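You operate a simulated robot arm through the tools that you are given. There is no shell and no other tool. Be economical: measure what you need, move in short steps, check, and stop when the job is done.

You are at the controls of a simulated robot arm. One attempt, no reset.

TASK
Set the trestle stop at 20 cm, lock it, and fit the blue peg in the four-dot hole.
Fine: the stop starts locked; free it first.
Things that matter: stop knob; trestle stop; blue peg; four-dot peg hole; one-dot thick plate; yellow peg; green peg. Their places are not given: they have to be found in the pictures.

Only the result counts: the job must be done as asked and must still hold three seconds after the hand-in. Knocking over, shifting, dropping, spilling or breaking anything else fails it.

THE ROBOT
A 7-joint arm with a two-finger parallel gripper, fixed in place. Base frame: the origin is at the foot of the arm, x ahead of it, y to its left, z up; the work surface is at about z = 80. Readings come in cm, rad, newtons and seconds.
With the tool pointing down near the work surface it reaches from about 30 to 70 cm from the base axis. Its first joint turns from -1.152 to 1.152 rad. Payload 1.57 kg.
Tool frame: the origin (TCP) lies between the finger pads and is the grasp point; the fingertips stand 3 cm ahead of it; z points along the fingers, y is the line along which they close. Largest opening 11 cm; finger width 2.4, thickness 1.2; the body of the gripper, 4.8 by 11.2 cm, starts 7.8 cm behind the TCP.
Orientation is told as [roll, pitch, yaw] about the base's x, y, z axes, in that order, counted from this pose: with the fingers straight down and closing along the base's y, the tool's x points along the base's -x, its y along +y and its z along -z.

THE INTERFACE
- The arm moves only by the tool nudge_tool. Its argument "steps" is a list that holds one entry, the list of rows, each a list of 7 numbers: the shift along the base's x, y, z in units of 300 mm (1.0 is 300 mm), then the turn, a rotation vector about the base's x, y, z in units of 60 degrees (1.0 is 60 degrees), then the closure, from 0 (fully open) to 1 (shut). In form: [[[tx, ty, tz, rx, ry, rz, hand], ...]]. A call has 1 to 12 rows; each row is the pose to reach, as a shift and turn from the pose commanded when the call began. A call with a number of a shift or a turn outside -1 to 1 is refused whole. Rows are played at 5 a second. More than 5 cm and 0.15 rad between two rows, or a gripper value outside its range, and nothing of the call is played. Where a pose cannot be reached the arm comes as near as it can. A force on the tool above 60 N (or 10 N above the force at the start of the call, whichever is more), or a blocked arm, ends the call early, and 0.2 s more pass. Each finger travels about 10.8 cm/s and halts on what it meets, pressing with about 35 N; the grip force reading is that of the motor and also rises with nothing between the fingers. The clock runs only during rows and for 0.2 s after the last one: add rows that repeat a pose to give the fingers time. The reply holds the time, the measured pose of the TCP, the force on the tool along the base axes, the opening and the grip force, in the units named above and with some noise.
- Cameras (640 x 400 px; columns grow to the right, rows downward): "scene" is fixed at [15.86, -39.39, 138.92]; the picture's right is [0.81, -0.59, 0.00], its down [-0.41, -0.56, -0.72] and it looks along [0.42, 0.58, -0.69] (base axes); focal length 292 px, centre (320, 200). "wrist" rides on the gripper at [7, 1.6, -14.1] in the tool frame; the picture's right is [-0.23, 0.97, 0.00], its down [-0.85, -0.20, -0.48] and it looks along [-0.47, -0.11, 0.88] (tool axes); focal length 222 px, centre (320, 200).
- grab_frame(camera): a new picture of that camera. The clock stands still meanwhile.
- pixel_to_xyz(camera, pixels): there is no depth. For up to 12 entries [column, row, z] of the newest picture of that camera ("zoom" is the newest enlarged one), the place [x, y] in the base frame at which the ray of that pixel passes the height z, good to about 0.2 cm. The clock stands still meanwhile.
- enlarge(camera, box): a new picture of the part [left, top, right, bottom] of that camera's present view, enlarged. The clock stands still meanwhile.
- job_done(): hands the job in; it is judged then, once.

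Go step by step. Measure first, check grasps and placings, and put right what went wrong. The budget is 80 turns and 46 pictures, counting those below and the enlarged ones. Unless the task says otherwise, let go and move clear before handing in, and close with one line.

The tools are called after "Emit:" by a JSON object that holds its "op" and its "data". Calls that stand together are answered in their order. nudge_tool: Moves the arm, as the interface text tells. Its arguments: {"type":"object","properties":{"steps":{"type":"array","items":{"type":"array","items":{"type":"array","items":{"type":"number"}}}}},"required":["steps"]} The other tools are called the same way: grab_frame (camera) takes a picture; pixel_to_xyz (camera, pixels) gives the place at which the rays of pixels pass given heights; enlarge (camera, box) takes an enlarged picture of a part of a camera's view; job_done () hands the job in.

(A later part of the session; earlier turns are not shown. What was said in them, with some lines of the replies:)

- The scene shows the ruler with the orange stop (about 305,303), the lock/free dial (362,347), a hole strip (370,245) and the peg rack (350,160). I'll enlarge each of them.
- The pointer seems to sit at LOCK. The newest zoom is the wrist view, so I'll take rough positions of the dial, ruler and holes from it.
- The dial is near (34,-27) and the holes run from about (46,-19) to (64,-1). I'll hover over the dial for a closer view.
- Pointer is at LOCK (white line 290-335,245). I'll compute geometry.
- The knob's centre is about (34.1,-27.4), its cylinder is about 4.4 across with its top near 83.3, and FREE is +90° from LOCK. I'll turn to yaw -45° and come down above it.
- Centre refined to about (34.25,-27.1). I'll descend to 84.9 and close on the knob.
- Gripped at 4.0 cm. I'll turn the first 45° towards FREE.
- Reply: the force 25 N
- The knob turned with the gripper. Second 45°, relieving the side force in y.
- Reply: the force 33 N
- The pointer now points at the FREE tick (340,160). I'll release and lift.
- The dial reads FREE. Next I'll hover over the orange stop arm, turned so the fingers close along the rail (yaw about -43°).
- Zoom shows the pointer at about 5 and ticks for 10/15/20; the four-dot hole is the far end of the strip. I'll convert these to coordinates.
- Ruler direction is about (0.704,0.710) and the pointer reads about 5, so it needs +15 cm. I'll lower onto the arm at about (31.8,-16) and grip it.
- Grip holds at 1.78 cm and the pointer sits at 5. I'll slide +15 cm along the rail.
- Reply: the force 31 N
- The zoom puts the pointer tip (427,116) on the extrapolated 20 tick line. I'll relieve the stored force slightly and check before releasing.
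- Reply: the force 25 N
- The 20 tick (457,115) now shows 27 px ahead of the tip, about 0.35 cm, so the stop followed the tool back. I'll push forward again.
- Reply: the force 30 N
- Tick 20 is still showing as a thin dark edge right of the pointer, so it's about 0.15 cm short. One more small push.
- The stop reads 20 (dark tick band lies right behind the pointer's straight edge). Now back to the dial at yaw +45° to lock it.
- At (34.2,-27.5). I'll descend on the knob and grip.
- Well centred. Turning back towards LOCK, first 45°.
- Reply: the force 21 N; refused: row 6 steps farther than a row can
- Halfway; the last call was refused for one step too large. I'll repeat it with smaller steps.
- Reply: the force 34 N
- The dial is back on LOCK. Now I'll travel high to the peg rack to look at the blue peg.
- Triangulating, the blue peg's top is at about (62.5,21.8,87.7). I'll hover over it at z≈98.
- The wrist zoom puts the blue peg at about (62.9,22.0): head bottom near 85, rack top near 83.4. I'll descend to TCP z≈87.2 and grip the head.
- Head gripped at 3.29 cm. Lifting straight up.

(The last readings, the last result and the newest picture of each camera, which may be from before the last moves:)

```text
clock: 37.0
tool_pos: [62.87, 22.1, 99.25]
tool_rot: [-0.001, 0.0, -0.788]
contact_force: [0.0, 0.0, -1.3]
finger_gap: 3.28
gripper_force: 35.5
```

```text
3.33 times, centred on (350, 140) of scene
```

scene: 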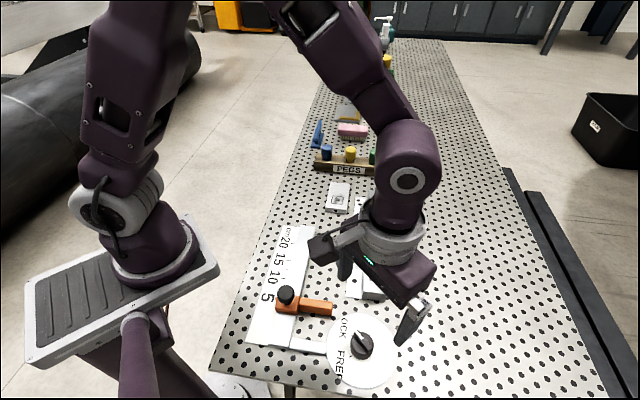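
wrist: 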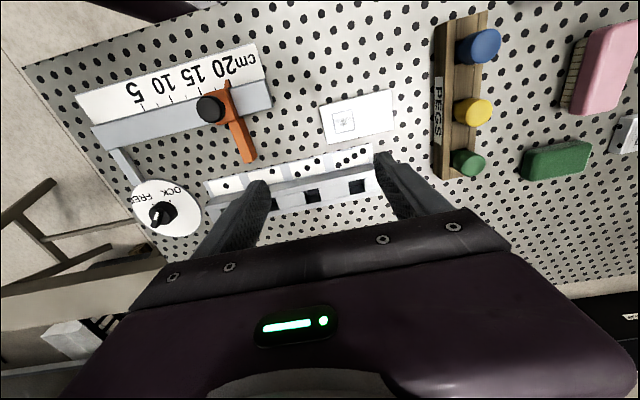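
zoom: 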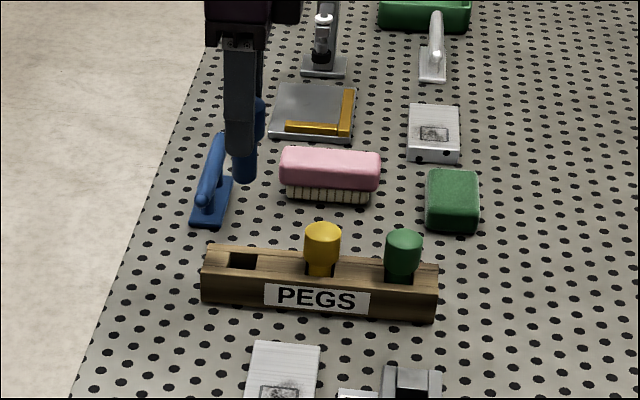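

Peg is out cleanly, hanging straight. Carrying it over to above the four-dot hole (about 62.7,-1.85).

Emit:
{"op": "nudge_tool", "data": {"steps": [[[0, -0.1, 0.02, 0, 0, 0, 0.9], [0, -0.22, 0.02, 0, 0, 0, 0.9], [0, -0.34, 0.02, 0, 0, 0, 0.9], [-0.003, -0.46, 0.02, 0, 0, 0, 0.9], [-0.006, -0.58, 0, 0, 0, 0, 0.9], [-0.006, -0.7, 0, 0, 0, 0, 0.9], [-0.006, -0.798, 0, 0, 0, 0, 0.9], [-0.006, -0.798, 0, 0, 0, 0, 0.9]]]}}

Emit:
{"op": "enlarge", "data": {"camera": "wrist", "box": [250, 80, 390, 220]}}

Emit:
{"op": "enlarge", "data": {"camera": "scene", "box": [320, 130, 420, 250]}}

```text
clock: 38.8
tool_pos: [62.94, -1.75, 99.1]
tool_rot: [0.0, 0.0, -0.784]
contact_force: [-0.6, -0.4, -0.5]
finger_gap: 3.29
gripper_force: 34.5
```

```text
2.86 times, centred on (320, 150) of wrist
```

zoom: 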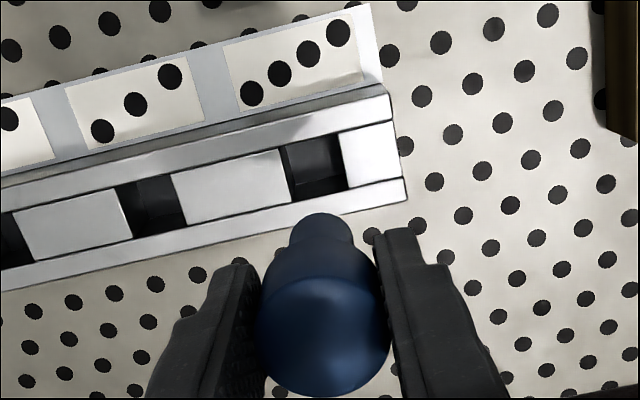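

```text
3.33 times, centred on (370, 190) of scene
```

zoom: 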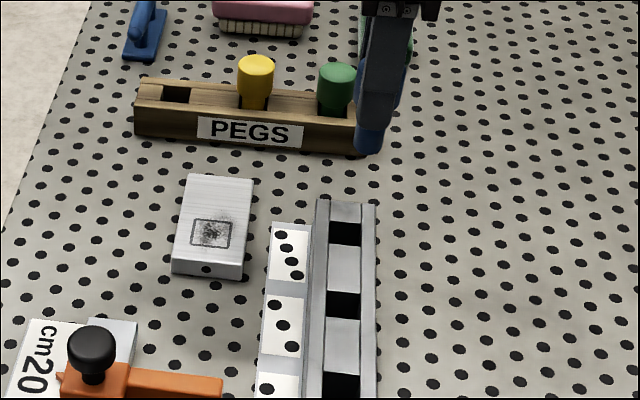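

Peg shank is round (about 2 cm), and the hole is roughly 2.6 cm square. I'll check the hole's centre with the scene zoom (345,234).

Emit:
{"op": "pixel_to_xyz", "data": {"camera": "zoom", "pixels": [[345, 234, 82], [345, 234, 83], [345, 234, 84], [318, 203, 83], [376, 206, 83], [368, 148, 92], [368, 148, 93], [368, 148, 91]]}}

```text
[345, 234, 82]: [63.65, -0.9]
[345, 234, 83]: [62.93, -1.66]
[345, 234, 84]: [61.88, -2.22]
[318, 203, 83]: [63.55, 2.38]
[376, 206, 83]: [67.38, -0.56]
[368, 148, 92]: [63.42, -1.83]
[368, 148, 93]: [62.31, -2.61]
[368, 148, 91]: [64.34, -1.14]
```

Both agree on (62.7,-1.85), top about 83.2. Centring and lowering until the shank enters.

Emit:
{"op": "nudge_tool", "data": {"steps": [[[-0.007, -0.004, -0.08, 0, 0, 0, 0.9], [-0.007, -0.004, -0.16, 0, 0, 0, 0.9], [-0.007, -0.004, -0.24, 0, 0, 0, 0.9], [-0.007, -0.004, -0.27, 0, 0, 0, 0.9], [-0.007, -0.004, -0.3, 0, 0, 0, 0.9], [-0.007, -0.004, -0.32, 0, 0, 0, 0.9], [-0.007, -0.004, -0.34, 0, 0, 0, 0.9], [-0.007, -0.004, -0.34, 0, 0, 0, 0.9]]]}}

Emit:
{"op": "enlarge", "data": {"camera": "scene", "box": [340, 150, 420, 230]}}

```text
clock: 40.6
tool_pos: [62.55, -1.8, 89.01]
tool_rot: [-0.001, 0.002, -0.784]
contact_force: [-7.7, 9.6, 0.7]
finger_gap: 3.28
gripper_force: 35.2
```

```text
5.00 times, centred on (380, 190) of scene
```

zoom: 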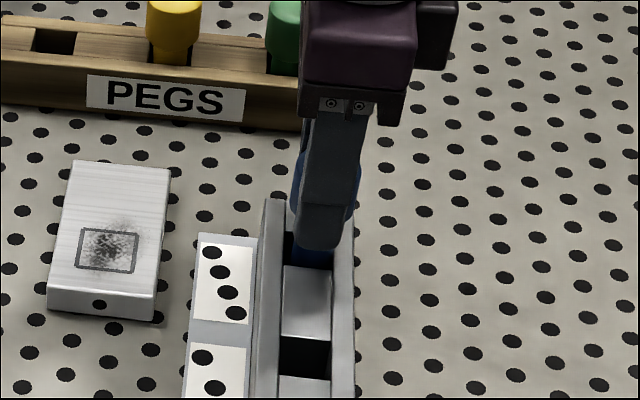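

The shank is in the hole with a slight side force towards (-x,+y). I'll shift that way a little and continue down.

Emit:
{"op": "nudge_tool", "data": {"steps": [[[-0.004, 0.005, -0.01, 0, 0, 0, 0.9], [-0.004, 0.005, -0.025, 0, 0, 0, 0.9], [-0.004, 0.005, -0.04, 0, 0, 0, 0.9], [-0.004, 0.005, -0.055, 0, 0, 0, 0.9], [-0.004, 0.005, -0.065, 0, 0, 0, 0.9], [-0.004, 0.005, -0.065, 0, 0, 0, 0.9]]]}}

```text
clock: 42.0
tool_pos: [62.59, -1.82, 87.1]
tool_rot: [0.002, -0.003, -0.785]
contact_force: [-4.6, 2.2, 23.2]
finger_gap: 3.28
gripper_force: 35.0
```

It has bottomed at TCP 87.1 (23 N upward), so the peg is seated. Releasing and rising straight up.

Emit:
{"op": "nudge_tool", "data": {"steps": [[[0, 0, 0.004, 0, 0, 0, 0.9], [0, 0, 0.004, 0, 0, 0, 0.6], [0, 0, 0.004, 0, 0, 0, 0.45], [0, 0, 0.004, 0, 0, 0, 0.45], [0, 0, 0.1, 0, 0, 0, 0.45], [0, 0, 0.25, 0, 0, 0, 0.45], [0, 0, 0.4, 0, 0, 0, 0.45], [-0.12, 0, 0.5, 0, 0, 0, 0.45], [-0.28, 0, 0.5, 0, 0, 0, 0.45], [-0.28, 0, 0.5, 0, 0, 0, 0.45]]]}}

Emit:
{"op": "grab_frame", "data": {"camera": "wrist"}}

Emit:
{"op": "enlarge", "data": {"camera": "scene", "box": [250, 130, 420, 380]}}

```text
clock: 44.2
tool_pos: [53.72, -1.63, 101.96]
tool_rot: [-0.001, -0.002, -0.787]
contact_force: [0.0, 0.0, 0.9]
finger_gap: 6.06
gripper_force: 0.1
```

```text
6 pictures are left
```

wrist: 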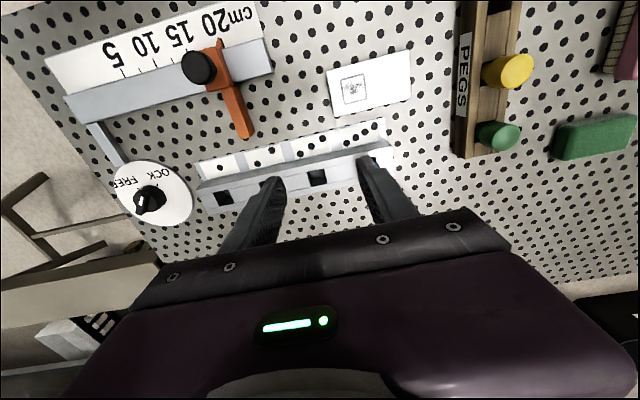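

```text
1.60 times, centred on (335, 255) of scene
```

zoom: 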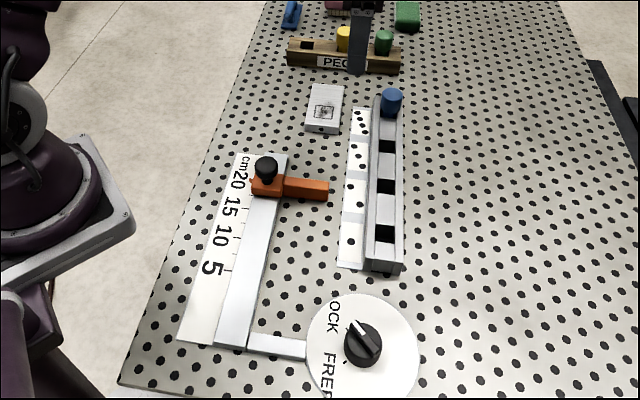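

The peg stands in the far (four-dot) hole and the dial is on LOCK. I'll check the pointer and the dial once more, close up.

Emit:
{"op": "enlarge", "data": {"camera": "wrist", "box": [110, 20, 250, 110]}}

Emit:
{"op": "enlarge", "data": {"camera": "scene", "box": [335, 170, 395, 220]}}

```text
4.44 times, centred on (180, 65) of wrist
```

zoom: 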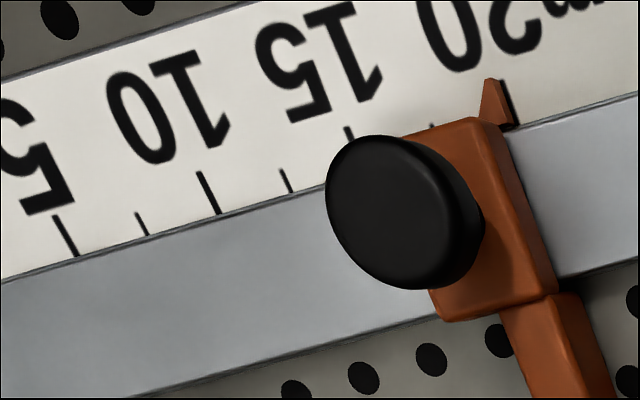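

```text
8.00 times, centred on (365, 195) of scene
```

zoom: 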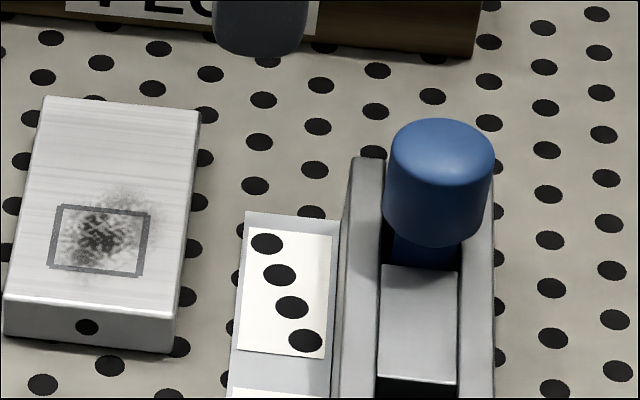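

The pointer tip (492,80) is on the 20 tick within about 0.1 cm after parallax. The dial is on LOCK, the blue peg is seated in the four-dot hole, and the gripper is clear, so I'm handing in.

Emit:
{"op": "job_done", "data": {}}

```text
The job is handed in.
```

The trestle stop is set at 20 cm (about 19.9 by my last close-up) and the dial is turned back to LOCK. The blue peg is seated in the four-dot hole, and the gripper is clear.
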